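You operate a simulated robot arm through the tools that you are given. There is no shell and no other tool. Be economical: measure what you need, move in short steps, check, and stop when the job is done.

You run a simulated two-armed robot. Do the job below in one go: nothing can be reset, and whatever is moved stays where it is left.

TASK
Take the red striped towel from the sideboard-side table end and hang it over the handle of the oven door.

Only the result counts: the job must be done as asked and must still hold three seconds after the hand-in. Knocking over, shifting, dropping, spilling or breaking anything else fails it. Flat cloth is picked up by pressing the open fingertips on it (5 to 10 N) and closing them slowly along it; thin cloth reads only 2 to 8 mm in the jaws.

THE ROBOT
Two 7-joint arms with two-finger parallel grippers on one trunk, on a base that drives. Base frame: it is fixed to the floor where the robot stands at the start and does not move with it; the origin is under the middle of the robot, x ahead of it, y to its left, z up; the surface under the hand at the start is at about z = 750. Units: mm, degrees, N and s.
The left shoulder is at the start at [50, 177, 1029], the right one opposite. With the tool pointing down near the work surface each hand reaches from about 220 to 700 mm from the robot's upright axis, wherever it stands, measured 20 degrees to its own side. Payload 3.43 kg a hand.
The tool frame of a hand sits at the grasp point between the pads (the TCP): z along the fingers, y along the line on which they close. The tips reach 34 mm beyond it. Largest opening 128 mm; finger width 24, thickness 12; the body of the gripper, 48 by 130 mm, starts 96 mm behind the TCP.
Orientation is told as [roll, pitch, yaw] about the base's x, y, z axes, in that order, counted from this pose: with the fingers straight down and closing along the base's y, the tool's x points along the base's -x, its y along +y and its z along -z.

THE INTERFACE
- The arms move only by the tool drive_tool. It takes "left_series", "right_series" or both (then of equal length, played together; a hand with none holds still); each is a list of rows, each a list of 6 numbers: the shift along the tool's x, y, z in mm, then the turn, a rotation vector about the tool's x, y, z in degrees. In form: [[dx, dy, dz, rx, ry, rz], ...]. A call has 1 to 12 rows; each row shifts and turns the commanded pose from where the row before left it, along the tool's axes as they then stand. "left_claw" and "right_claw" are, for a hand that has rows, the opening, from 0 (shut) to 1 (fully open), set as the call begins (left out, the last holds). Rows are played at 5 a second. More than 50 mm and 8.6 degrees between two rows, or a gripper value outside its range, and nothing of the call is played. Where a pose cannot be reached the arm comes as near as it can. A force on the tool above 40 N (or 10 N above the force at the start of the call, whichever is more), or a blocked arm, ends the call early, and 0.2 s more pass. The fingers move at their own pace (about 108 mm/s each) and stop on an object; they squeeze with about 44 N. The grip force told is the motor's: it shows also when the fingers shut on nothing. Time passes only in rows, and 0.2 s behind the last, so rows that do not move let the fingers close. The reply holds the time, the measured pose of the TCP, the force on the tool along the base axes, the opening and the grip force, in the units named above and with some noise, with the torque about the TCP (base axes, N m) and any sound that the robot's microphone picked up.
- Cameras (640 x 400 px; columns grow to the right, rows downward): "scene" is now at [151.4, 12.2, 1184.5]; the picture's right is [0.15, -0.99, 0.00], its down [-0.63, -0.09, -0.77] and it looks along [0.76, 0.11, -0.64] (base axes); focal length 266 px, centre (320, 200). "left" rides on the left gripper at [76, 11, -160] in its tool frame; the picture's right is [-0.15, 0.99, 0.00], its down [-0.88, -0.13, -0.46] and it looks along [-0.45, -0.07, 0.89] (tool axes); focal length 234 px, centre (320, 200). "right" rides on the right gripper at [76, -11, -160] in its tool frame; the picture's right is [0.15, 0.99, 0.00], its down [-0.88, 0.13, -0.46] and it looks along [-0.45, 0.07, 0.89] (tool axes); focal length 234 px, centre (320, 200). There is no depth. A picture from a camera that has moved, and an enlarged one, comes with that camera's place and axes in the base frame and with its lens.
- snapshot(camera): a new picture of that camera. It takes no simulated time.
- lift_body(by): slides the trunk up (or, below 0, down) by that many mm; the arms and the scene camera ride with it, the base frame stays. It gives what a move gives, with no picture.
- base_move(legs): drives the robot by 1 to 6 legs, each [ahead, turn to the left] in mm and degrees, along the robot's own axes; the way and the turn of a leg run together, so that a leg with both is an arc; at most 1500 mm and 180 degrees a leg. The arms and the cameras ride along, it lands a little off, and it stops where it bumps. It gives what a move gives.
- turn_head(pan, tilt): turns the head with the scene camera to pan (to the left, within 80 degrees either way) and tilt (down, from -29 to 69), counted from straight ahead of the robot. It gives what a move gives.
- zoom(camera, box): a new picture of the part [left, top, right, bottom] of that camera's present view, enlarged. It takes no simulated time.
- finish_job(): hands the job in; it is judged then, once.

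Work in short steps. Places have to be worked out from the pictures, the camera data and where the tool is seen: move nearer, look again, correct. Check each grasp and each placing, and mend what went wrong. You have 120 turns and 88 pictures in all, those below and enlarged ones among them. Open the grippers and draw the arms clear of the work before you hand the job in, unless the task says otherwise; then end with one line.

The tools are called after "Emit:" by a JSON object that holds its "fn" and its "kwargs". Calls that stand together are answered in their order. drive_tool: Moves the arms, as the interface text tells. Its arguments: {"type":"object","properties":{"left_series":{"type":"array"},"left_claw":{"type":"number"},"right_series":{"type":"array"},"right_claw":{"type":"number"}},"required":[]} The other tools are called the same way: lift_body (by) slides the trunk up or down; base_move (legs) drives the base; turn_head (pan, tilt) turns the head that bears the scene camera; snapshot (camera) takes a picture; zoom (camera, box) takes an enlarged picture of a part of a camera's view; finish_job () hands the job in.

At the start:

```text
t: 0.0
left_eef_pos: [535.3, 313.7, 884.9]
left_orientation: [0.0, 0.0, 0.1]
left_contact_force: [-1.1, -0.3, -0.2]
left_wrist_torque: [-0.01, -0.02, 0.01]
left_gripper_width: 128.2
left_finger_force: 0.1
right_eef_pos: [433.2, -82.6, 968.6]
right_orientation: [0.0, -0.1, 0.0]
right_contact_force: [-0.1, -1.4, -0.8]
right_wrist_torque: [0.05, -0.03, 0.0]
right_gripper_width: 128.2
right_finger_force: 0.0
trunk travel left (down, up): [-200.0, 201.0]
robot x, y, heading: [1.6, 3.3, -0.1]
head pan, tilt: [8.4, 39.9]
```

scene: 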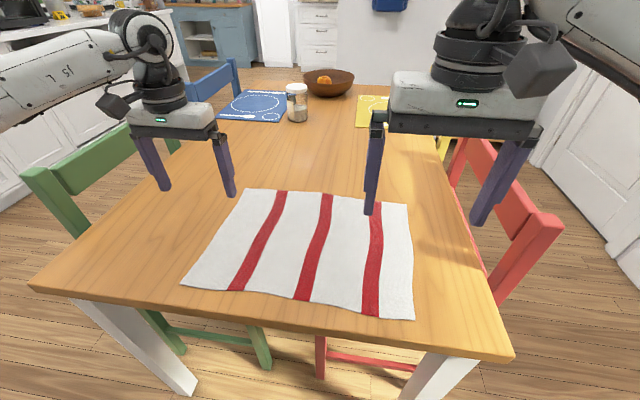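
right: 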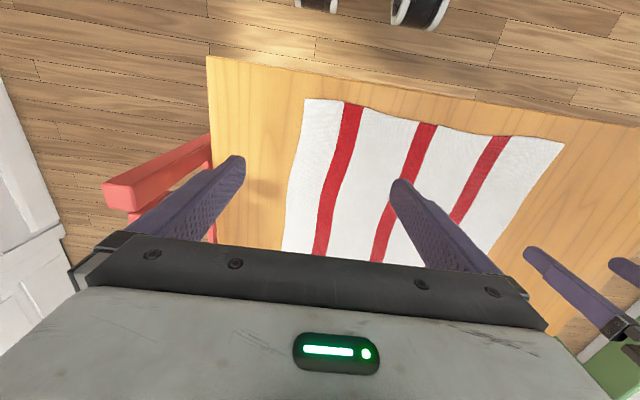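
left: 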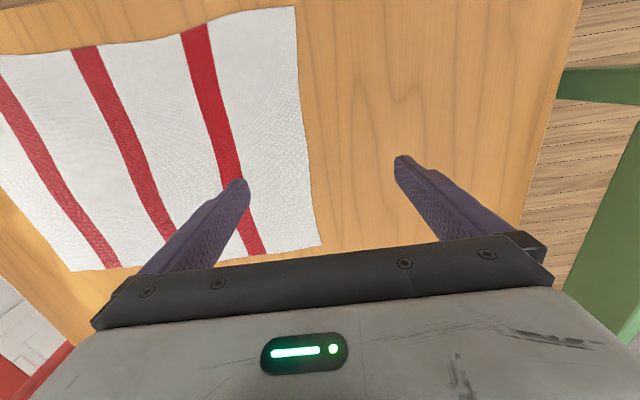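

The towel lies on the table right in front of me. First I look around for the oven.

Emit:
{"fn": "turn_head", "kwargs": {"pan": 60, "tilt": 15}}

Emit:
{"fn": "snapshot", "kwargs": {"camera": "scene"}}

Emit:
{"fn": "turn_head", "kwargs": {"pan": -60, "tilt": 15}}

Emit:
{"fn": "snapshot", "kwargs": {"camera": "scene"}}

Emit:
{"fn": "turn_head", "kwargs": {"pan": 0, "tilt": 5}}

Emit:
{"fn": "snapshot", "kwargs": {"camera": "scene"}}

```text
t: 1.2
left_eef_pos: [534.3, 314.6, 885.3]
left_orientation: [0.0, 0.0, 0.1]
left_contact_force: [-0.5, 0.5, 0.2]
left_wrist_torque: [0.0, 0.01, 0.03]
left_gripper_width: 127.9
left_finger_force: 0.0
right_eef_pos: [432.7, -82.5, 968.2]
right_orientation: [0.0, -0.1, 0.0]
right_contact_force: [-0.3, -0.1, -0.1]
right_wrist_torque: [0.03, -0.01, 0.03]
right_gripper_width: 127.8
right_finger_force: 0.1
trunk travel left (down, up): [-200.0, 201.0]
robot x, y, heading: [-1.1, 0.8, -0.1]
head pan, tilt: [60.0, 15.0]
```

```text
84 pictures are left
camera scene: at [114.0, 80.7, 1223.9], right [0.87, -0.5, 0.0], down [-0.13, -0.22, -0.97], along [0.48, 0.84, -0.26], focal length 266 px, centre (320, 200)
```

scene: 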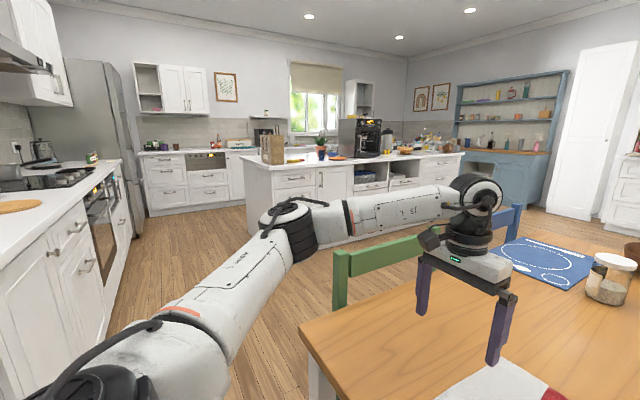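

```text
t: 3.2
left_eef_pos: [534.0, 314.9, 885.0]
left_orientation: [0.0, -0.1, 0.1]
left_contact_force: [0.1, 0.3, 0.0]
left_wrist_torque: [0.0, -0.01, -0.01]
left_gripper_width: 127.9
left_finger_force: 0.0
right_eef_pos: [432.7, -83.4, 969.1]
right_orientation: [0.0, 0.0, 0.0]
right_contact_force: [0.4, 1.0, -0.3]
right_wrist_torque: [0.0, 0.01, 0.03]
right_gripper_width: 128.1
right_finger_force: 0.1
trunk travel left (down, up): [-200.0, 201.0]
robot x, y, heading: [-0.0, 4.3, -0.1]
head pan, tilt: [-60.0, 15.0]
```

```text
83 pictures are left
camera scene: at [113.9, -81.1, 1223.9], right [-0.87, -0.5, 0.0], down [-0.13, 0.22, -0.97], along [0.48, -0.84, -0.26], focal length 266 px, centre (320, 200)
```

scene: 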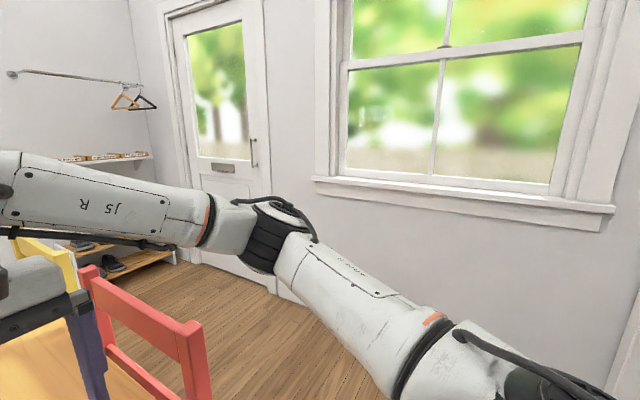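

```text
t: 4.5
left_eef_pos: [534.6, 314.7, 885.4]
left_orientation: [0.0, 0.0, 0.1]
left_contact_force: [-0.2, 0.3, 0.2]
left_wrist_torque: [0.03, 0.01, 0.0]
left_gripper_width: 127.9
left_finger_force: 0.1
right_eef_pos: [432.7, -82.9, 967.9]
right_orientation: [0.0, 0.1, 0.0]
right_contact_force: [0.0, -0.9, 0.6]
right_wrist_torque: [0.0, 0.03, 0.01]
right_gripper_width: 128.2
right_finger_force: 0.0
trunk travel left (down, up): [-200.0, 201.0]
robot x, y, heading: [-4.4, -0.1, 0.1]
head pan, tilt: [0.0, 5.0]
```

```text
82 pictures are left
camera scene: at [159.0, -0.3, 1240.1], right [0.0, -1.0, 0.0], down [-0.09, 0.0, -1.0], along [1.0, 0.0, -0.09], focal length 266 px, centre (320, 200)
```

scene: 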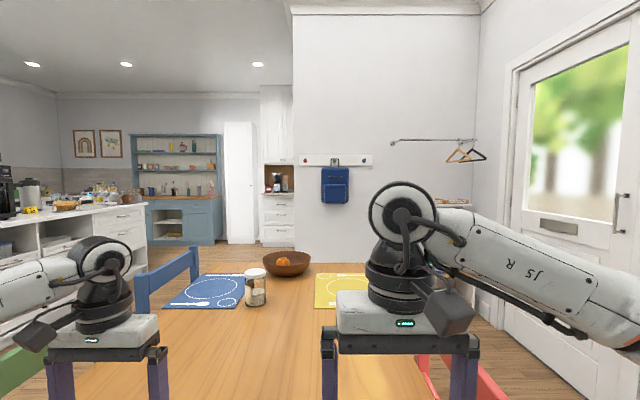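

The oven seems to be in the counter run on the left under the hob. I zoom in on it with the head turned further left.

Emit:
{"fn": "turn_head", "kwargs": {"pan": 80, "tilt": 20}}

Emit:
{"fn": "snapshot", "kwargs": {"camera": "scene"}}

Emit:
{"fn": "zoom", "kwargs": {"camera": "scene", "box": [120, 120, 360, 270]}}

```text
t: 6.0
left_eef_pos: [534.7, 314.3, 886.2]
left_orientation: [0.0, 0.0, 0.1]
left_contact_force: [1.0, -0.5, 0.2]
left_wrist_torque: [-0.01, -0.01, -0.01]
left_gripper_width: 127.9
left_finger_force: 0.0
right_eef_pos: [432.6, -83.3, 968.0]
right_orientation: [0.0, 0.0, -0.1]
right_contact_force: [-0.6, 0.0, -0.1]
right_wrist_torque: [0.0, 0.02, -0.02]
right_gripper_width: 127.7
right_finger_force: 0.1
trunk travel left (down, up): [-200.0, 201.0]
robot x, y, heading: [-1.4, 2.5, -0.1]
head pan, tilt: [80.0, 20.0]
```

```text
81 pictures are left
camera scene: at [83.4, 91.5, 1215.8], right [0.98, -0.17, 0.0], down [-0.06, -0.34, -0.94], along [0.16, 0.93, -0.34], focal length 266 px, centre (320, 200)
```

scene: 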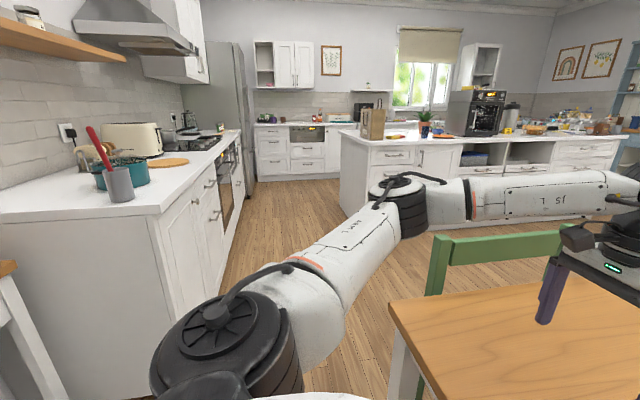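

```text
2.67 times, centred on (240, 195) of scene
camera zoom: at [83.4, 91.5, 1215.8], right [0.98, -0.17, 0.0], down [-0.06, -0.34, -0.94], along [0.16, 0.93, -0.34], focal length 709 px, centre (533, 213)
```

zoom: 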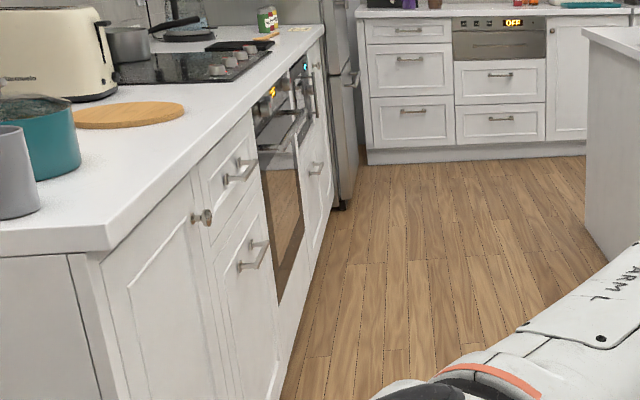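

The oven is under the hob in the left-hand counter, with its front plane at about x = -300 and y of about 2000, facing +x. The towel covers about x 385–685, y -120–300. I'll grip it with both hands about 65 mm inside its far edge, so I bring both hands above those points.

Emit:
{"fn": "drive_tool", "kwargs": {"left_series": [[-14.3, -17.3, 11.7, 0, 0, 0], [-14.3, -17.3, 11.7, 0, 0, 0], [-14.3, -17.3, 11.7, 0, 0, 0], [-14.3, -17.3, 11.7, 0, 0, 0], [-14.3, -17.3, 11.7, 0, 0, 0], [-14.3, -17.3, 11.7, 0, 0, 0], [0, 0, 0, 0, 0, 0]], "right_series": [[-31, 7, 25.5, 0, 0, 0], [-31, 7, 25.5, 0, 0, 0], [-31, 7, 25.5, 0, 0, 0], [-31, 7, 25.5, 0, 0, 0], [-31, 7, 25.5, 0, 0, 0], [-31, 7, 25.5, 0, 0, 0], [0, 0, 0, 0, 0, 0]], "left_claw": 0.45, "right_claw": 0.45}}

Emit:
{"fn": "turn_head", "kwargs": {"pan": 8, "tilt": 40}}

Emit:
{"fn": "snapshot", "kwargs": {"camera": "scene"}}

Emit:
{"fn": "snapshot", "kwargs": {"camera": "left"}}

```text
t: 7.6
left_eef_pos: [620.1, 210.2, 814.6]
left_orientation: [0.0, 0.0, 0.0]
left_contact_force: [-0.1, -0.2, -0.8]
left_wrist_torque: [0.01, 0.02, -0.01]
left_gripper_width: 57.5
left_finger_force: 0.0
right_eef_pos: [616.1, -38.9, 815.2]
right_orientation: [0.0, 0.0, 0.1]
right_contact_force: [0.0, 0.2, 0.4]
right_wrist_torque: [-0.02, 0.01, 0.01]
right_gripper_width: 57.4
right_finger_force: 0.0
trunk travel left (down, up): [-200.0, 201.0]
robot x, y, heading: [0.7, 1.9, -0.0]
head pan, tilt: [80.0, 20.0]
```

```text
t: 9.1
left_eef_pos: [620.2, 210.1, 815.5]
left_orientation: [0.0, -0.1, 0.1]
left_contact_force: [-0.5, -0.4, -0.8]
left_wrist_torque: [-0.02, -0.01, -0.03]
left_gripper_width: 57.5
left_finger_force: 0.1
right_eef_pos: [618.5, -41.2, 814.8]
right_orientation: [0.0, 0.0, 0.1]
right_contact_force: [-0.7, 0.2, 0.4]
right_wrist_torque: [-0.01, 0.02, -0.01]
right_gripper_width: 57.8
right_finger_force: 0.1
trunk travel left (down, up): [-200.0, 201.0]
robot x, y, heading: [-0.5, -1.1, 0.3]
head pan, tilt: [8.0, 40.0]
```

```text
79 pictures are left
camera scene: at [151.4, 11.7, 1184.4], right [0.14, -0.99, 0.0], down [-0.64, -0.09, -0.77], along [0.76, 0.11, -0.64], focal length 266 px, centre (320, 200)
```

scene: 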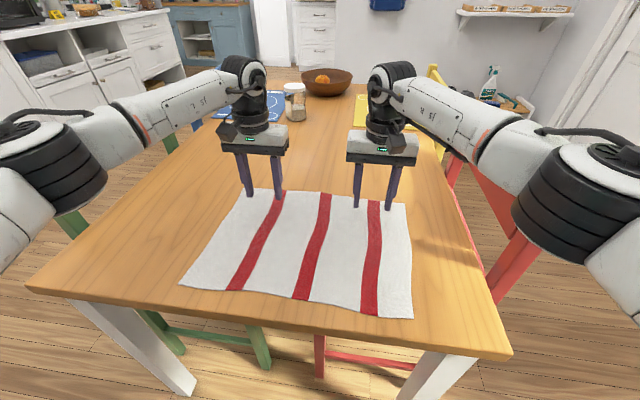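

```text
78 pictures are left
camera left: at [545.0, 221.0, 975.1], right [0.15, 0.99, 0.0], down [0.88, -0.13, 0.46], along [0.45, -0.07, -0.89], focal length 234 px, centre (320, 200)
```

left: 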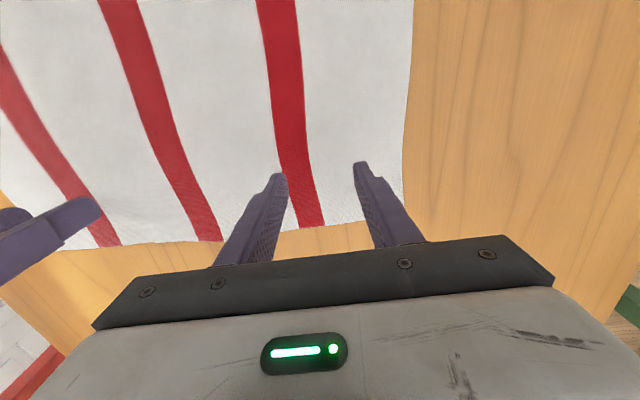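

The far edge is at x of about 688 and the tips are about 30 mm above the cloth. I go down to just above it, then in small steps until there is a light contact.

Emit:
{"fn": "drive_tool", "kwargs": {"left_series": [[0, 0, 12, 0, 0, 0], [0, 0, 10, 0, 0, 0], [0, 0, 4, 0, 0, 0], [0, 0, 2, 0, 0, 0], [0, 0, 0, 0, 0, 0]], "right_series": [[0, 0, 12, 0, 0, 0], [0, 0, 10, 0, 0, 0], [0, 0, 4, 0, 0, 0], [0, 0, 2, 0, 0, 0], [0, 0, 0, 0, 0, 0]]}}

```text
t: 10.3
left_eef_pos: [619.2, 209.8, 786.1]
left_orientation: [-0.1, 0.0, 0.1]
left_contact_force: [-0.2, 0.2, 0.0]
left_wrist_torque: [0.0, 0.01, 0.03]
left_gripper_width: 57.4
left_finger_force: 0.1
right_eef_pos: [618.5, -42.2, 787.0]
right_orientation: [0.0, 0.0, 0.0]
right_contact_force: [0.4, 1.0, 1.1]
right_wrist_torque: [-0.01, 0.03, 0.01]
right_gripper_width: 57.5
right_finger_force: 0.1
trunk travel left (down, up): [-200.0, 201.0]
robot x, y, heading: [-3.0, -1.5, -0.1]
head pan, tilt: [8.0, 40.0]
```

No contact yet at 786, so I step down 2 mm more.

Emit:
{"fn": "drive_tool", "kwargs": {"left_series": [[0, 0, 1, 0, 0, 0], [0, 0, 1, 0, 0, 0], [0, 0, 0, 0, 0, 0]], "right_series": [[0, 0, 1, 0, 0, 0], [0, 0, 1, 0, 0, 0], [0, 0, 0, 0, 0, 0]]}}

Emit:
{"fn": "drive_tool", "kwargs": {"left_series": [[0, 0, 1, 0, 0, 0], [0, 0, 0, 0, 0, 0]], "right_series": [[0, 0, 1, 0, 0, 0], [0, 0, 0, 0, 0, 0]]}}

```text
t: 11.1
left_eef_pos: [619.8, 209.9, 785.5]
left_orientation: [0.0, 0.0, 0.0]
left_contact_force: [-0.1, -0.2, 1.5]
left_wrist_torque: [0.02, 0.0, -0.01]
left_gripper_width: 57.6
left_finger_force: 0.2
right_eef_pos: [618.1, -41.2, 785.3]
right_orientation: [-0.1, 0.0, 0.0]
right_contact_force: [0.4, -0.2, 2.5]
right_wrist_torque: [-0.04, 0.01, 0.03]
right_gripper_width: 57.8
right_finger_force: 0.1
trunk travel left (down, up): [-200.0, 201.0]
robot x, y, heading: [-2.3, 3.7, -0.1]
head pan, tilt: [8.0, 40.0]
```

```text
t: 11.7
left_eef_pos: [618.6, 212.0, 784.6]
left_orientation: [-0.1, -0.1, 0.0]
left_contact_force: [0.4, -0.3, 2.7]
left_wrist_torque: [-0.03, -0.03, -0.04]
left_gripper_width: 57.6
left_finger_force: 0.0
right_eef_pos: [617.5, -41.5, 785.2]
right_orientation: [0.0, 0.0, 0.0]
right_contact_force: [1.1, 0.3, 7.4]
right_wrist_torque: [-0.07, 0.02, 0.03]
right_gripper_width: 57.8
right_finger_force: 0.0
trunk travel left (down, up): [-200.0, 201.0]
robot x, y, heading: [2.2, -1.1, -0.0]
head pan, tilt: [8.0, 40.0]
```

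The right hand presses 7.4 N and the left 2.7 N. The left goes a bit further down, then I close both in stages.

Emit:
{"fn": "drive_tool", "kwargs": {"left_series": [[0, 0, 0.8, 0, 0, 0], [0, 0, 0, 0, 0, 0]]}}

Emit:
{"fn": "drive_tool", "kwargs": {"left_series": [[0, 0, 0, 0, 0, 0], [0, 0, 0, 0, 0, 0]], "right_series": [[0, 0, 0, 0, 0, 0], [0, 0, 0, 0, 0, 0]], "left_claw": 0.36, "right_claw": 0.36}}

Emit:
{"fn": "drive_tool", "kwargs": {"left_series": [[0, 0, 0, 0, 0, 0], [0, 0, 0, 0, 0, 0]], "right_series": [[0, 0, 0, 0, 0, 0], [0, 0, 0, 0, 0, 0]], "left_claw": 0.27, "right_claw": 0.27}}

Emit:
{"fn": "snapshot", "kwargs": {"camera": "left"}}

```text
t: 12.3
left_eef_pos: [620.6, 210.5, 785.0]
left_orientation: [0.1, -0.1, -0.1]
left_contact_force: [0.2, -0.3, 7.7]
left_wrist_torque: [0.02, -0.01, 0.0]
left_gripper_width: 57.5
left_finger_force: 0.1
right_eef_pos: [617.7, -40.8, 785.4]
right_orientation: [0.0, -0.1, 0.1]
right_contact_force: [1.6, 0.8, 7.6]
right_wrist_torque: [-0.02, -0.02, 0.02]
right_gripper_width: 57.6
right_finger_force: 0.1
trunk travel left (down, up): [-200.0, 201.0]
robot x, y, heading: [-1.0, 0.3, -0.0]
head pan, tilt: [8.0, 40.0]
```

```text
t: 12.9
left_eef_pos: [619.4, 211.1, 785.7]
left_orientation: [0.0, -0.1, 0.1]
left_contact_force: [0.8, -0.3, 8.6]
left_wrist_torque: [-0.03, -0.03, -0.01]
left_gripper_width: 45.1
left_finger_force: 0.0
right_eef_pos: [617.4, -41.7, 786.0]
right_orientation: [0.0, -0.1, 0.0]
right_contact_force: [-0.7, 0.6, 7.6]
right_wrist_torque: [0.02, -0.02, -0.02]
right_gripper_width: 45.2
right_finger_force: 0.0
trunk travel left (down, up): [-200.0, 201.0]
robot x, y, heading: [2.1, -2.6, -0.2]
head pan, tilt: [8.0, 40.0]
```

```text
t: 13.5
left_eef_pos: [619.5, 210.7, 785.1]
left_orientation: [-0.1, 0.0, -0.1]
left_contact_force: [0.2, -0.9, 10.7]
left_wrist_torque: [0.0, 0.04, 0.02]
left_gripper_width: 33.4
left_finger_force: 0.1
right_eef_pos: [617.4, -40.7, 784.9]
right_orientation: [0.0, -0.1, 0.1]
right_contact_force: [-0.5, -0.3, 7.7]
right_wrist_torque: [0.03, 0.04, -0.01]
right_gripper_width: 33.7
right_finger_force: 0.0
trunk travel left (down, up): [-200.0, 201.0]
robot x, y, heading: [0.6, -2.0, -0.1]
head pan, tilt: [8.0, 40.0]
```

```text
77 pictures are left
camera left: at [543.9, 221.3, 944.6], right [0.15, 0.99, 0.0], down [0.88, -0.13, 0.46], along [0.45, -0.07, -0.89], focal length 234 px, centre (320, 200)
```

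left: 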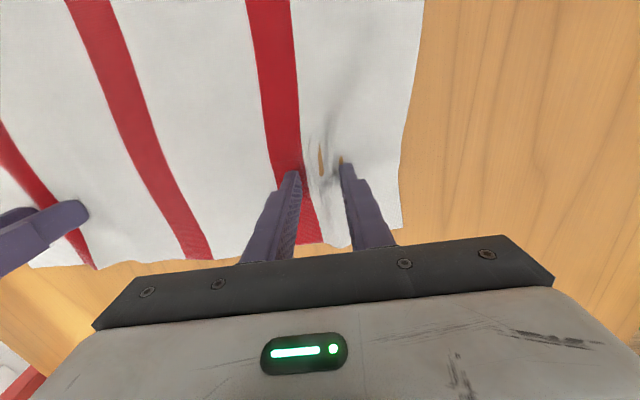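

The cloth is ruffling between the fingers. I carry on closing.

Emit:
{"fn": "drive_tool", "kwargs": {"left_series": [[0, 0, 0, 0, 0, 0], [0, 0, 0, 0, 0, 0]], "right_series": [[0, 0, 0, 0, 0, 0], [0, 0, 0, 0, 0, 0]], "left_claw": 0.18, "right_claw": 0.18}}

Emit:
{"fn": "drive_tool", "kwargs": {"left_series": [[0, 0, 0, 0, 0, 0], [0, 0, 0, 0, 0, 0]], "right_series": [[0, 0, 0, 0, 0, 0], [0, 0, 0, 0, 0, 0]], "left_claw": 0.09, "right_claw": 0.09}}

Emit:
{"fn": "drive_tool", "kwargs": {"left_series": [[0, 0, 0, 0, 0, 0], [0, 0, 0, 0, 0, 0], [0, 0, 0, 0, 0, 0]], "right_series": [[0, 0, 0, 0, 0, 0], [0, 0, 0, 0, 0, 0], [0, 0, 0, 0, 0, 0]], "left_claw": 0, "right_claw": 0}}

Emit:
{"fn": "snapshot", "kwargs": {"camera": "left"}}

Emit:
{"fn": "snapshot", "kwargs": {"camera": "right"}}

```text
t: 14.1
left_eef_pos: [618.5, 210.2, 784.3]
left_orientation: [0.1, -0.2, 0.1]
left_contact_force: [0.6, -0.3, 10.9]
left_wrist_torque: [-0.06, 0.04, 0.0]
left_gripper_width: 22.2
left_finger_force: 0.0
right_eef_pos: [616.9, -42.1, 785.6]
right_orientation: [0.0, -0.2, 0.0]
right_contact_force: [-0.5, -0.3, 7.6]
right_wrist_torque: [0.02, 0.01, 0.01]
right_gripper_width: 22.3
right_finger_force: 0.1
trunk travel left (down, up): [-200.0, 201.0]
robot x, y, heading: [-1.8, 0.9, 0.2]
head pan, tilt: [8.0, 40.0]
```

```text
t: 14.7
left_eef_pos: [618.1, 209.8, 785.8]
left_orientation: [0.0, -0.1, 0.1]
left_contact_force: [0.5, -3.8, 10.5]
left_wrist_torque: [-0.07, 0.04, 0.0]
left_gripper_width: 11.5
left_finger_force: 0.0
right_eef_pos: [617.4, -41.7, 784.4]
right_orientation: [0.0, -0.2, 0.0]
right_contact_force: [0.4, 0.7, 6.4]
right_wrist_torque: [0.01, 0.02, 0.01]
right_gripper_width: 10.8
right_finger_force: 0.1
trunk travel left (down, up): [-200.0, 201.0]
robot x, y, heading: [-0.2, -0.8, 0.1]
head pan, tilt: [8.0, 40.0]
```

```text
t: 15.5
left_eef_pos: [618.5, 210.4, 785.4]
left_orientation: [-0.1, 0.0, 0.0]
left_contact_force: [-0.9, -9.6, 11.8]
left_wrist_torque: [-0.31, 0.08, 0.0]
left_gripper_width: 2.8
left_finger_force: 37.7
right_eef_pos: [617.8, -38.6, 785.6]
right_orientation: [0.2, -0.1, 0.2]
right_contact_force: [0.1, 9.6, 4.9]
right_wrist_torque: [0.34, 0.03, 0.01]
right_gripper_width: 1.9
right_finger_force: 36.8
trunk travel left (down, up): [-200.0, 201.0]
robot x, y, heading: [3.0, 3.2, 0.1]
head pan, tilt: [8.0, 40.0]
```

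```text
76 pictures are left
camera left: at [543.8, 220.7, 944.6], right [0.15, 0.99, 0.0], down [0.88, -0.13, 0.46], along [0.45, -0.07, -0.89], focal length 234 px, centre (320, 200)
```

left: 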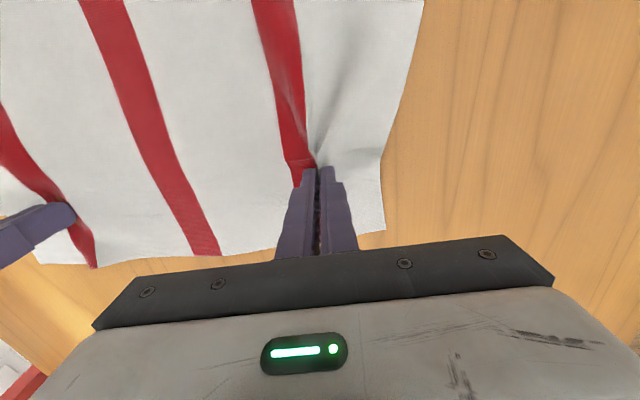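

```text
75 pictures are left
camera right: at [540.9, -50.7, 945.1], right [-0.15, 0.99, 0.0], down [0.88, 0.13, 0.46], along [0.45, 0.07, -0.89], focal length 234 px, centre (320, 200)
```

right: 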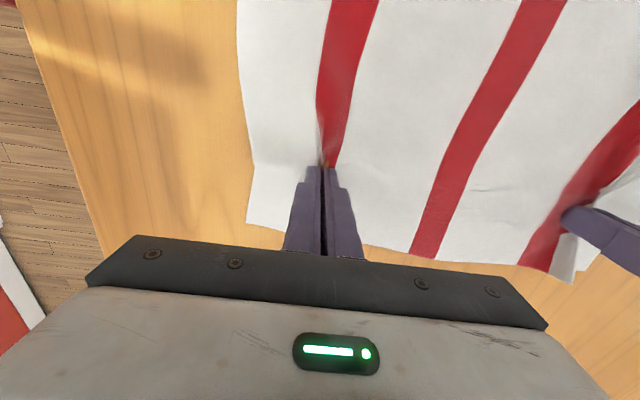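

Both hands seem to hold, with the right reading 1.9 mm, but the cloth is taut between them. I bring the hands 12 mm closer and lift 60 mm to check.

Emit:
{"fn": "drive_tool", "kwargs": {"left_series": [[0, -6, -2, 0, 0, 0], [0, -4, -10, 0, 0, 0], [0, 0, -16, 0, 0, 0], [0, 0, -16, 0, 0, 0], [0, 0, -16, 0, 0, 0], [0, 0, 0, 0, 0, 0]], "right_series": [[0, 6, -2, 0, 0, 0], [0, 4, -10, 0, 0, 0], [0, 0, -16, 0, 0, 0], [0, 0, -16, 0, 0, 0], [0, 0, -16, 0, 0, 0], [0, 0, 0, 0, 0, 0]]}}

Emit:
{"fn": "snapshot", "kwargs": {"camera": "scene"}}

Emit:
{"fn": "snapshot", "kwargs": {"camera": "right"}}

```text
t: 16.9
left_eef_pos: [620.8, 198.3, 845.0]
left_orientation: [0.1, 0.0, 0.0]
left_contact_force: [0.8, 0.0, 0.2]
left_wrist_torque: [-0.01, -0.01, -0.03]
left_gripper_width: 2.9
left_finger_force: 37.9
right_eef_pos: [617.8, -30.3, 844.4]
right_orientation: [-0.1, 0.1, 0.0]
right_contact_force: [-0.3, -0.5, 0.4]
right_wrist_torque: [0.02, -0.01, 0.02]
right_gripper_width: 1.9
right_finger_force: 37.1
trunk travel left (down, up): [-200.0, 201.0]
robot x, y, heading: [1.1, 1.2, 0.2]
head pan, tilt: [8.0, 40.0]
```

```text
74 pictures are left
camera scene: at [151.4, 11.6, 1184.3], right [0.14, -0.99, 0.0], down [-0.64, -0.09, -0.77], along [0.76, 0.11, -0.64], focal length 266 px, centre (320, 200)
```

scene: 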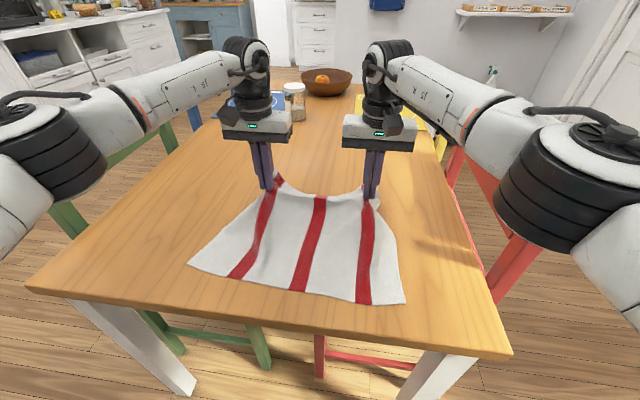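

```text
73 pictures are left
camera right: at [542.5, -41.2, 1004.5], right [-0.15, 0.99, 0.0], down [0.88, 0.13, 0.46], along [0.45, 0.07, -0.89], focal length 234 px, centre (320, 200)
```

right: 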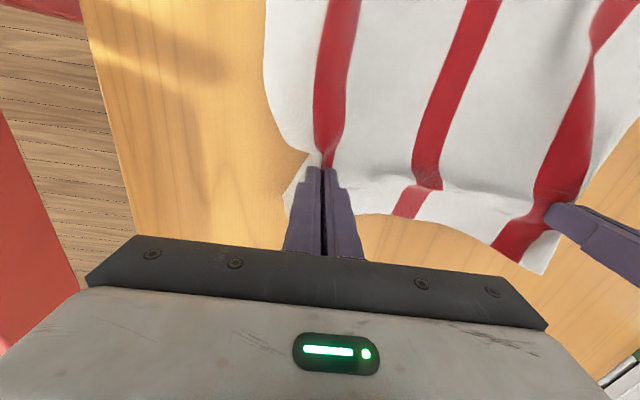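

Both grips hold and the short tail hangs on the far side. I lift higher, pull toward me, and raise the trunk.

Emit:
{"fn": "drive_tool", "kwargs": {"left_series": [[10, 0, -40, 0, 0, 0], [20, 0, -40, 0, 0, 0], [25, 0, -40, 0, 0, 0], [30, 0, -30, 0, 0, 0], [30, 0, 0, 0, 0, 0], [30, 0, 0, 0, 0, 0], [0, 0, 0, 0, 0, 0]], "right_series": [[10, 0, -40, 0, 0, 0], [20, 0, -40, 0, 0, 0], [25, 0, -40, 0, 0, 0], [30, 0, -30, 0, 0, 0], [30, 0, 0, 0, 0, 0], [30, 0, 0, 0, 0, 0], [0, 0, 0, 0, 0, 0]]}}

Emit:
{"fn": "lift_body", "kwargs": {"by": 190}}

Emit:
{"fn": "snapshot", "kwargs": {"camera": "scene"}}

Emit:
{"fn": "turn_head", "kwargs": {"pan": 60, "tilt": 35}}

Emit:
{"fn": "snapshot", "kwargs": {"camera": "scene"}}

```text
t: 18.5
left_eef_pos: [473.8, 201.1, 994.8]
left_orientation: [0.0, 0.1, 0.1]
left_contact_force: [0.8, 0.0, 0.0]
left_wrist_torque: [-0.01, 0.03, -0.03]
left_gripper_width: 2.9
left_finger_force: 37.5
right_eef_pos: [472.8, -31.6, 995.5]
right_orientation: [0.0, 0.0, -0.1]
right_contact_force: [-0.1, 0.7, -0.5]
right_wrist_torque: [-0.03, 0.01, 0.02]
right_gripper_width: 1.8
right_finger_force: 36.5
trunk travel left (down, up): [-200.0, 201.0]
robot x, y, heading: [-1.0, -2.6, -0.1]
head pan, tilt: [8.0, 40.0]
```

```text
t: 20.6
left_eef_pos: [477.2, 199.2, 1182.4]
left_orientation: [0.0, 0.0, 0.1]
left_contact_force: [-0.7, -0.2, 0.7]
left_wrist_torque: [0.01, -0.01, -0.01]
left_gripper_width: 2.7
left_finger_force: 37.4
right_eef_pos: [474.5, -31.2, 1184.3]
right_orientation: [0.0, 0.1, 0.1]
right_contact_force: [-0.8, 1.5, -1.4]
right_wrist_torque: [-0.03, -0.04, 0.01]
right_gripper_width: 1.7
right_finger_force: 36.7
trunk travel left (down, up): [-390.0, 11.0]
robot x, y, heading: [1.4, 2.9, 0.0]
head pan, tilt: [8.0, 40.0]
```

```text
72 pictures are left
camera scene: at [151.6, 11.7, 1374.3], right [0.14, -0.99, 0.0], down [-0.64, -0.09, -0.77], along [0.76, 0.11, -0.64], focal length 266 px, centre (320, 200)
```

scene: 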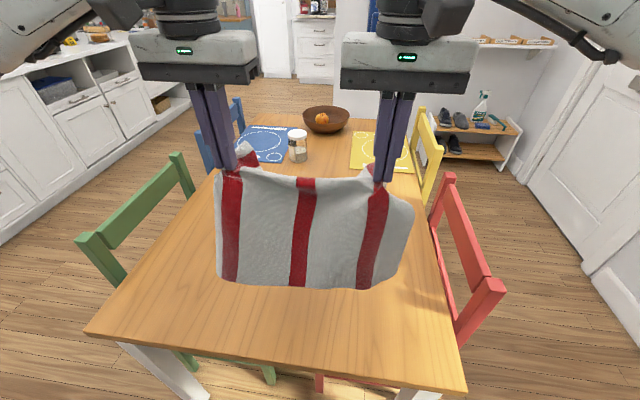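

```text
t: 21.8
left_eef_pos: [475.4, 199.3, 1184.3]
left_orientation: [0.0, 0.0, 0.1]
left_contact_force: [0.0, 1.0, -0.3]
left_wrist_torque: [-0.01, -0.03, -0.06]
left_gripper_width: 2.6
left_finger_force: 37.2
right_eef_pos: [474.9, -31.3, 1183.5]
right_orientation: [0.1, 0.0, 0.0]
right_contact_force: [0.9, -0.6, 0.9]
right_wrist_torque: [-0.04, 0.05, 0.01]
right_gripper_width: 1.8
right_finger_force: 36.5
trunk travel left (down, up): [-390.0, 11.0]
robot x, y, heading: [0.7, -0.6, 0.1]
head pan, tilt: [60.0, 35.0]
```

```text
71 pictures are left
camera scene: at [111.3, 76.0, 1381.9], right [0.87, -0.5, 0.0], down [-0.29, -0.5, -0.82], along [0.41, 0.71, -0.57], focal length 266 px, centre (320, 200)
```

scene: 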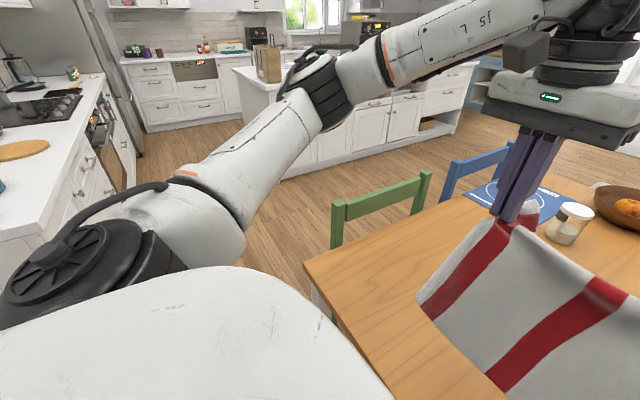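

The towel hangs well from both hands, its bottom above table and chair height. I turn left 90° and drive forward past the green chair.

Emit:
{"fn": "base_move", "kwargs": {"legs": [[0, 90], [900, 0]]}}

Emit:
{"fn": "turn_head", "kwargs": {"pan": 35, "tilt": 30}}

Emit:
{"fn": "snapshot", "kwargs": {"camera": "scene"}}

```text
t: 30.4
left_eef_pos: [-208.4, 1374.2, 1183.5]
left_orientation: [0.1, 0.0, 90.1]
left_contact_force: [0.3, -0.2, 0.7]
left_wrist_torque: [0.04, -0.02, -0.05]
left_gripper_width: 2.7
left_finger_force: 37.7
right_eef_pos: [24.3, 1375.0, 1183.9]
right_orientation: [0.0, 0.0, 90.1]
right_contact_force: [0.0, -0.6, -1.7]
right_wrist_torque: [-0.02, -0.01, -0.04]
right_gripper_width: 1.9
right_finger_force: 36.9
trunk travel left (down, up): [-390.0, 11.0]
robot x, y, heading: [-6.3, 895.6, 90.3]
head pan, tilt: [60.0, 35.0]
```

```text
t: 31.2
left_eef_pos: [-207.1, 1375.1, 1183.8]
left_orientation: [0.0, 0.0, 90.4]
left_contact_force: [0.8, -0.5, 0.8]
left_wrist_torque: [0.04, 0.02, -0.04]
left_gripper_width: 2.8
left_finger_force: 37.7
right_eef_pos: [23.3, 1372.5, 1184.6]
right_orientation: [0.0, 0.0, 90.2]
right_contact_force: [-0.1, -0.1, -0.4]
right_wrist_torque: [0.0, 0.0, -0.05]
right_gripper_width: 1.7
right_finger_force: 36.4
trunk travel left (down, up): [-390.0, 11.0]
robot x, y, heading: [-7.2, 895.9, 90.2]
head pan, tilt: [35.0, 30.0]
```

```text
70 pictures are left
camera scene: at [-62.0, 1043.1, 1389.7], right [0.82, 0.58, 0.0], down [0.29, -0.41, -0.87], along [-0.5, 0.71, -0.5], focal length 266 px, centre (320, 200)
```

scene: 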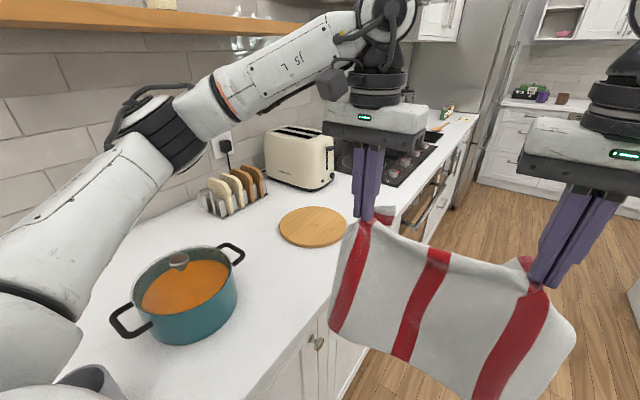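

I'm beside the counter, whose front edge is at x of about -285. I turn right away from it, drive diagonally to about x = 530, then turn back to heading 90 for a look at the oven.

Emit:
{"fn": "base_move", "kwargs": {"legs": [[0, -45], [780, 0], [0, 80]]}}

Emit:
{"fn": "turn_head", "kwargs": {"pan": 25, "tilt": 30}}

Emit:
{"fn": "snapshot", "kwargs": {"camera": "scene"}}

```text
t: 41.0
left_eef_pos: [103.7, 1724.9, 1183.3]
left_orientation: [-0.1, 0.0, 126.4]
left_contact_force: [-0.7, 0.9, -0.2]
left_wrist_torque: [0.0, -0.01, -0.08]
left_gripper_width: 2.6
left_finger_force: 37.8
right_eef_pos: [290.7, 1860.2, 1184.6]
right_orientation: [0.0, 0.0, 126.4]
right_contact_force: [0.8, -0.3, 0.3]
right_wrist_torque: [0.0, 0.02, -0.02]
right_gripper_width: 1.6
right_finger_force: 36.4
trunk travel left (down, up): [-390.0, 11.0]
robot x, y, heading: [545.7, 1460.7, 126.2]
head pan, tilt: [35.0, 30.0]
```

```text
t: 41.7
left_eef_pos: [103.4, 1724.5, 1184.1]
left_orientation: [0.0, 0.0, 126.4]
left_contact_force: [0.4, 0.0, 0.4]
left_wrist_torque: [0.01, 0.03, -0.04]
left_gripper_width: 2.8
left_finger_force: 37.8
right_eef_pos: [290.3, 1860.7, 1184.7]
right_orientation: [0.0, 0.0, 126.4]
right_contact_force: [0.7, -0.5, -0.4]
right_wrist_torque: [-0.02, 0.03, -0.07]
right_gripper_width: 1.5
right_finger_force: 36.6
trunk travel left (down, up): [-390.0, 11.0]
robot x, y, heading: [550.2, 1458.8, 126.3]
head pan, tilt: [25.0, 30.0]
```

```text
69 pictures are left
camera scene: at [422.5, 1559.2, 1389.7], right [0.48, 0.88, 0.0], down [0.44, -0.24, -0.87], along [-0.76, 0.42, -0.5], focal length 266 px, centre (320, 200)
```

scene: 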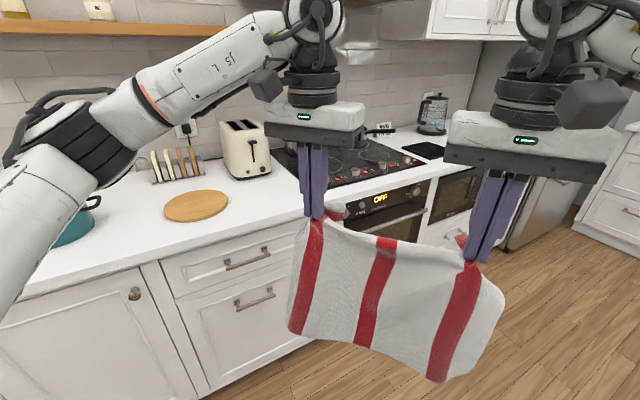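

The oven with its "OFF" panel and a bar handle is visible behind the towel. I zoom in.

Emit:
{"fn": "zoom", "kwargs": {"camera": "scene", "box": [270, 130, 510, 280]}}

```text
2.67 times, centred on (390, 205) of scene
camera zoom: at [422.5, 1559.2, 1389.7], right [0.48, 0.88, 0.0], down [0.44, -0.24, -0.87], along [-0.76, 0.42, -0.5], focal length 709 px, centre (133, 187)
```

zoom: 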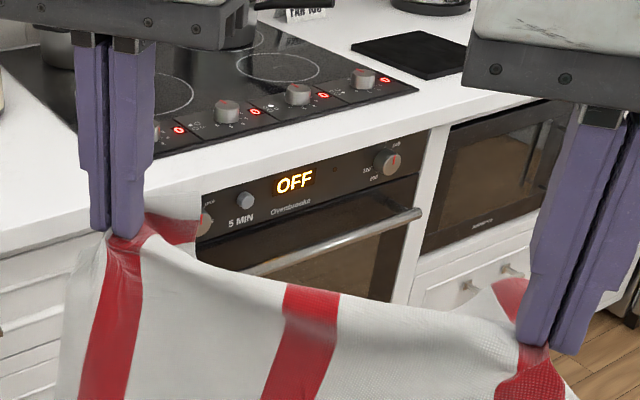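

The handle bar is at about z 745, x -250, spanning y of roughly 2050–2485. I drive to about (400, 2345) and face the oven.

Emit:
{"fn": "base_move", "kwargs": {"legs": [[0, -26.7], [898, 0], [0, 80.4]]}}

Emit:
{"fn": "turn_head", "kwargs": {"pan": 0, "tilt": 45}}

Emit:
{"fn": "snapshot", "kwargs": {"camera": "scene"}}

```text
t: 51.2
left_eef_pos: [-79.0, 2136.6, 1182.2]
left_orientation: [0.0, 0.0, -179.8]
left_contact_force: [0.4, -0.1, -0.8]
left_wrist_torque: [0.01, -0.04, -0.06]
left_gripper_width: 3.0
left_finger_force: 37.1
right_eef_pos: [-79.6, 2368.8, 1184.1]
right_orientation: [0.0, -0.1, -179.7]
right_contact_force: [0.3, 0.0, -0.3]
right_wrist_torque: [0.0, -0.02, -0.04]
right_gripper_width: 2.0
right_finger_force: 36.7
trunk travel left (down, up): [-390.0, 11.0]
robot x, y, heading: [397.3, 2333.8, -179.9]
head pan, tilt: [25.0, 30.0]
```

```text
t: 52.1
left_eef_pos: [-80.1, 2136.6, 1183.8]
left_orientation: [0.0, 0.0, -179.5]
left_contact_force: [0.1, -0.1, 0.1]
left_wrist_torque: [-0.02, 0.02, -0.05]
left_gripper_width: 2.9
left_finger_force: 37.4
right_eef_pos: [-79.3, 2368.2, 1184.3]
right_orientation: [0.0, 0.0, -179.7]
right_contact_force: [-0.1, 0.6, 0.5]
right_wrist_torque: [-0.01, 0.0, -0.03]
right_gripper_width: 1.9
right_finger_force: 36.7
trunk travel left (down, up): [-390.0, 11.0]
robot x, y, heading: [394.5, 2339.6, -179.9]
head pan, tilt: [0.0, 45.0]
```

```text
67 pictures are left
camera scene: at [240.4, 2337.8, 1367.1], right [-0.01, 1.0, 0.0], down [0.71, 0.0, -0.71], along [-0.71, 0.0, -0.71], focal length 266 px, centre (320, 200)
```

scene: 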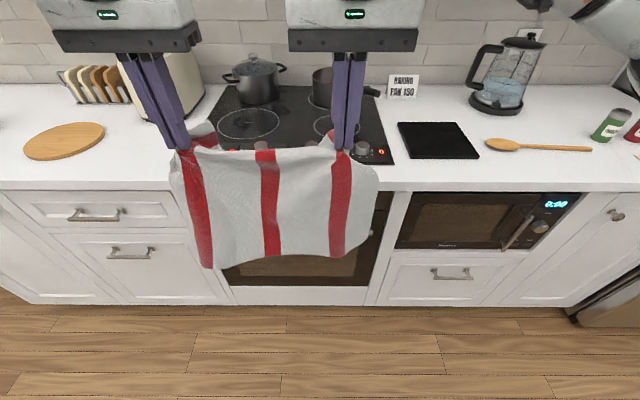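

The towel hides the handle. I raise both hands 150 mm so the camera can see it under the towel.

Emit:
{"fn": "drive_tool", "kwargs": {"left_series": [[0, 0, -40, 0, 0, 0], [0, 0, -40, 0, 0, 0], [0, 0, -40, 0, 0, 0], [0, 0, -40, 0, 0, 0], [0, 0, 0, 0, 0, 0]], "right_series": [[0, 0, -40, 0, 0, 0], [0, 0, -40, 0, 0, 0], [0, 0, -40, 0, 0, 0], [0, 0, -40, 0, 0, 0], [0, 0, 0, 0, 0, 0]]}}

Emit:
{"fn": "zoom", "kwargs": {"camera": "scene", "box": [160, 150, 440, 325]}}

```text
t: 53.3
left_eef_pos: [-82.6, 2138.1, 1343.1]
left_orientation: [-0.1, 0.1, -179.7]
left_contact_force: [0.8, 0.2, 0.0]
left_wrist_torque: [-0.02, -0.02, -0.04]
left_gripper_width: 2.6
left_finger_force: 37.3
right_eef_pos: [-80.5, 2368.0, 1345.4]
right_orientation: [0.2, 0.0, -179.6]
right_contact_force: [0.2, -0.1, -0.5]
right_wrist_torque: [0.0, -0.02, -0.04]
right_gripper_width: 1.5
right_finger_force: 36.8
trunk travel left (down, up): [-390.0, 11.0]
robot x, y, heading: [394.4, 2339.9, -180.0]
head pan, tilt: [0.0, 45.0]
```

```text
2.29 times, centred on (300, 238) of scene
camera zoom: at [238.9, 2338.1, 1366.8], right [0.0, 1.0, 0.0], down [0.71, 0.0, -0.71], along [-0.71, 0.0, -0.71], focal length 608 px, centre (366, 114)
```

zoom: 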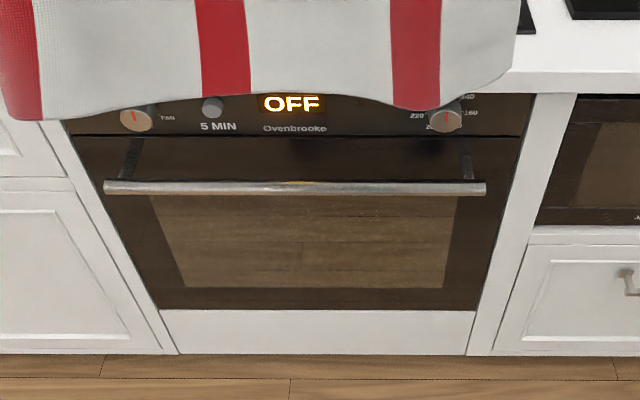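

The bar is at x ≈ -257, z ≈ 736, y 2002–2494, with its posts inside at about 2050 and 2455. The counter edge is at x ≈ -302 and the door at about -330. I draw the hands back a little, tilt the tips 18° toward the door, drive closer and lower the trunk.

Emit:
{"fn": "drive_tool", "kwargs": {"left_series": [[35, 0, 0, 0, 0, 0], [35, 0, 0, 0, 0, 0], [0, 0, 0, 0, -6, 0], [0, 0, 0, 0, -6, 0], [0, 0, 0, 0, -6, 0], [0, 0, 0, 0, 0, 0]], "right_series": [[35, 0, 0, 0, 0, 0], [35, 0, 0, 0, 0, 0], [0, 0, 0, 0, -6, 0], [0, 0, 0, 0, -6, 0], [0, 0, 0, 0, -6, 0], [0, 0, 0, 0, 0, 0]]}}

Emit:
{"fn": "base_move", "kwargs": {"legs": [[150, 0]]}}

Emit:
{"fn": "lift_body", "kwargs": {"by": -270}}

Emit:
{"fn": "snapshot", "kwargs": {"camera": "scene"}}

```text
t: 54.5
left_eef_pos: [-9.6, 2137.4, 1343.8]
left_orientation: [0.0, -16.0, -179.7]
left_contact_force: [-0.4, 0.6, -0.7]
left_wrist_torque: [-0.03, -0.01, -0.04]
left_gripper_width: 3.0
left_finger_force: 37.7
right_eef_pos: [-15.0, 2373.2, 1344.7]
right_orientation: [0.8, -15.8, 179.0]
right_contact_force: [-6.3, -2.7, 6.7]
right_wrist_torque: [0.3, -1.94, -0.3]
right_gripper_width: 1.9
right_finger_force: 37.3
trunk travel left (down, up): [-390.0, 11.0]
robot x, y, heading: [395.8, 2343.6, -179.5]
head pan, tilt: [0.0, 45.0]
stopped in row 5 (right hand): the force on the tool passed its limit at 65 N (the readings are from after the stop); the commanded pose is now the measured one
```

```text
t: 55.9
left_eef_pos: [-160.7, 2135.7, 1343.8]
left_orientation: [0.1, -15.8, -179.6]
left_contact_force: [-0.1, 0.5, 0.2]
left_wrist_torque: [-0.01, -0.05, -0.04]
left_gripper_width: 3.0
left_finger_force: 37.1
right_eef_pos: [-165.9, 2371.1, 1344.9]
right_orientation: [0.8, -15.8, 179.1]
right_contact_force: [-18.6, -0.4, 10.9]
right_wrist_torque: [0.05, -4.22, 0.05]
right_gripper_width: 1.7
right_finger_force: 36.6
trunk travel left (down, up): [-390.0, 11.0]
robot x, y, heading: [245.8, 2336.5, -179.3]
head pan, tilt: [0.0, 45.0]
```

```text
t: 58.6
left_eef_pos: [-159.5, 2135.9, 1074.3]
left_orientation: [0.0, -16.0, -179.7]
left_contact_force: [-0.3, 0.7, -0.7]
left_wrist_torque: [0.01, 0.01, -0.05]
left_gripper_width: 3.0
left_finger_force: 37.5
right_eef_pos: [-166.2, 2371.3, 1076.0]
right_orientation: [0.9, -15.7, 179.1]
right_contact_force: [-11.7, -0.9, 8.3]
right_wrist_torque: [0.16, -3.04, -0.1]
right_gripper_width: 1.7
right_finger_force: 36.5
trunk travel left (down, up): [-120.0, 281.0]
robot x, y, heading: [248.6, 2340.8, -179.7]
head pan, tilt: [0.0, 45.0]
```

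```text
65 pictures are left
camera scene: at [91.4, 2337.7, 1095.9], right [0.0, 1.0, 0.0], down [0.72, 0.0, -0.7], along [-0.7, 0.0, -0.72], focal length 266 px, centre (320, 200)
```

scene: 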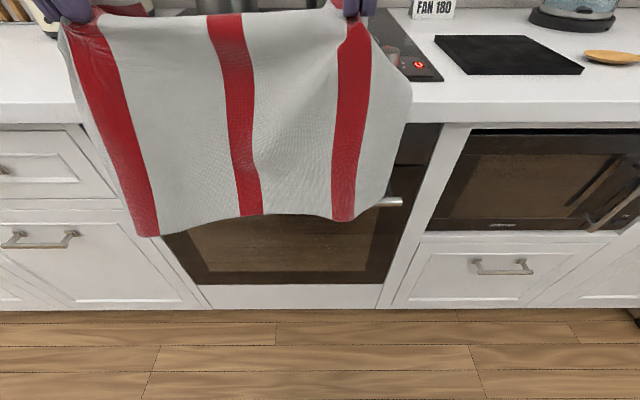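

The right arm touched something on my own body (probably the head) while tilting, and 12 N is still showing. I move both hands forward to about x = -190 to relieve it.

Emit:
{"fn": "drive_tool", "kwargs": {"left_series": [[-15, 0, 4, 0, 0, 0], [-14, 0, 4, 0, 0, 0], [0, 0, 0, 0, 0, 0]], "right_series": [[-12, 0, 3, 0, 0, 0], [-11, 0, 4, 0, 0, 0], [0, 0, 0, 0, 0, 0]]}}

Emit:
{"fn": "turn_head", "kwargs": {"pan": -20, "tilt": 10}}

Emit:
{"fn": "snapshot", "kwargs": {"camera": "scene"}}

Emit:
{"fn": "snapshot", "kwargs": {"camera": "left"}}

```text
t: 59.4
left_eef_pos: [-189.1, 2134.8, 1073.6]
left_orientation: [0.1, -16.1, -179.5]
left_contact_force: [0.5, 0.1, -0.8]
left_wrist_torque: [0.02, 0.04, -0.07]
left_gripper_width: 3.0
left_finger_force: 37.7
right_eef_pos: [-188.9, 2371.1, 1075.4]
right_orientation: [0.7, -15.8, 179.2]
right_contact_force: [-0.7, 0.0, 0.0]
right_wrist_torque: [0.01, -0.02, -0.03]
right_gripper_width: 2.0
right_finger_force: 36.6
trunk travel left (down, up): [-120.0, 281.0]
robot x, y, heading: [245.5, 2333.4, -179.6]
head pan, tilt: [0.0, 45.0]
```

```text
t: 60.4
left_eef_pos: [-189.1, 2133.9, 1073.1]
left_orientation: [0.0, -16.1, -179.7]
left_contact_force: [0.3, 1.2, -0.6]
left_wrist_torque: [0.0, 0.03, -0.06]
left_gripper_width: 2.6
left_finger_force: 37.1
right_eef_pos: [-189.6, 2372.1, 1076.5]
right_orientation: [0.8, -15.7, 179.2]
right_contact_force: [-0.1, -0.3, -1.0]
right_wrist_torque: [0.01, 0.0, -0.01]
right_gripper_width: 1.8
right_finger_force: 36.8
trunk travel left (down, up): [-120.0, 281.0]
robot x, y, heading: [245.7, 2336.2, -179.6]
head pan, tilt: [-20.0, 10.0]
```

```text
64 pictures are left
camera scene: at [84.3, 2368.6, 1152.0], right [0.34, 0.94, 0.0], down [0.16, -0.06, -0.98], along [-0.93, 0.33, -0.17], focal length 266 px, centre (320, 200)
```

scene: 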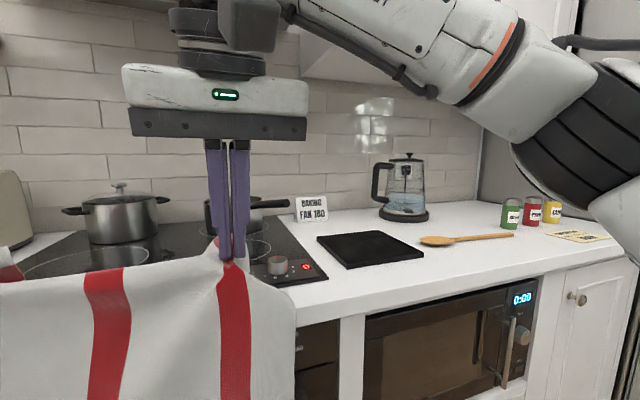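

```text
63 pictures are left
camera left: at [-71.3, 2124.6, 1206.4], right [-0.13, -0.99, 0.04], down [-0.72, 0.13, 0.68], along [-0.68, 0.06, -0.73], focal length 234 px, centre (320, 200)
```

left: 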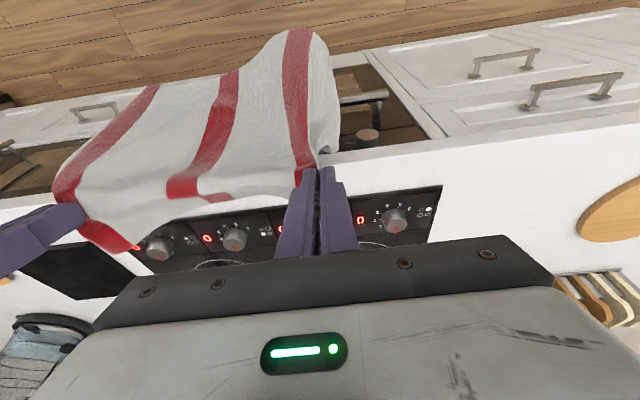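

The force is gone. I need the clearance between bar and counter edge more exactly, so I zoom the left camera on the bar's end.

Emit:
{"fn": "zoom", "kwargs": {"camera": "left", "box": [300, 50, 500, 175]}}

```text
3.20 times, centred on (400, 112) of left
camera zoom: at [-71.3, 2124.6, 1206.4], right [-0.13, -0.99, 0.04], down [-0.72, 0.13, 0.68], along [-0.68, 0.06, -0.73], focal length 749 px, centre (64, 480)
```

zoom: 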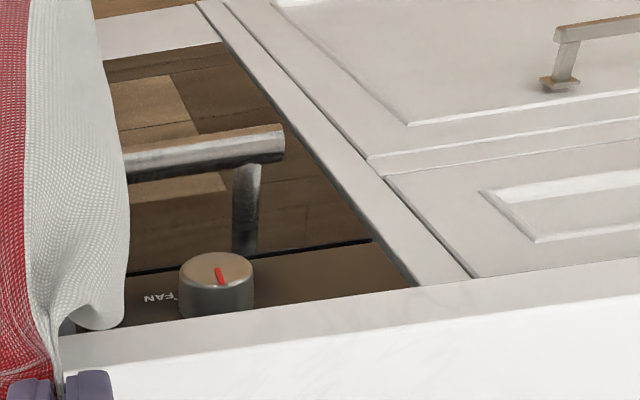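

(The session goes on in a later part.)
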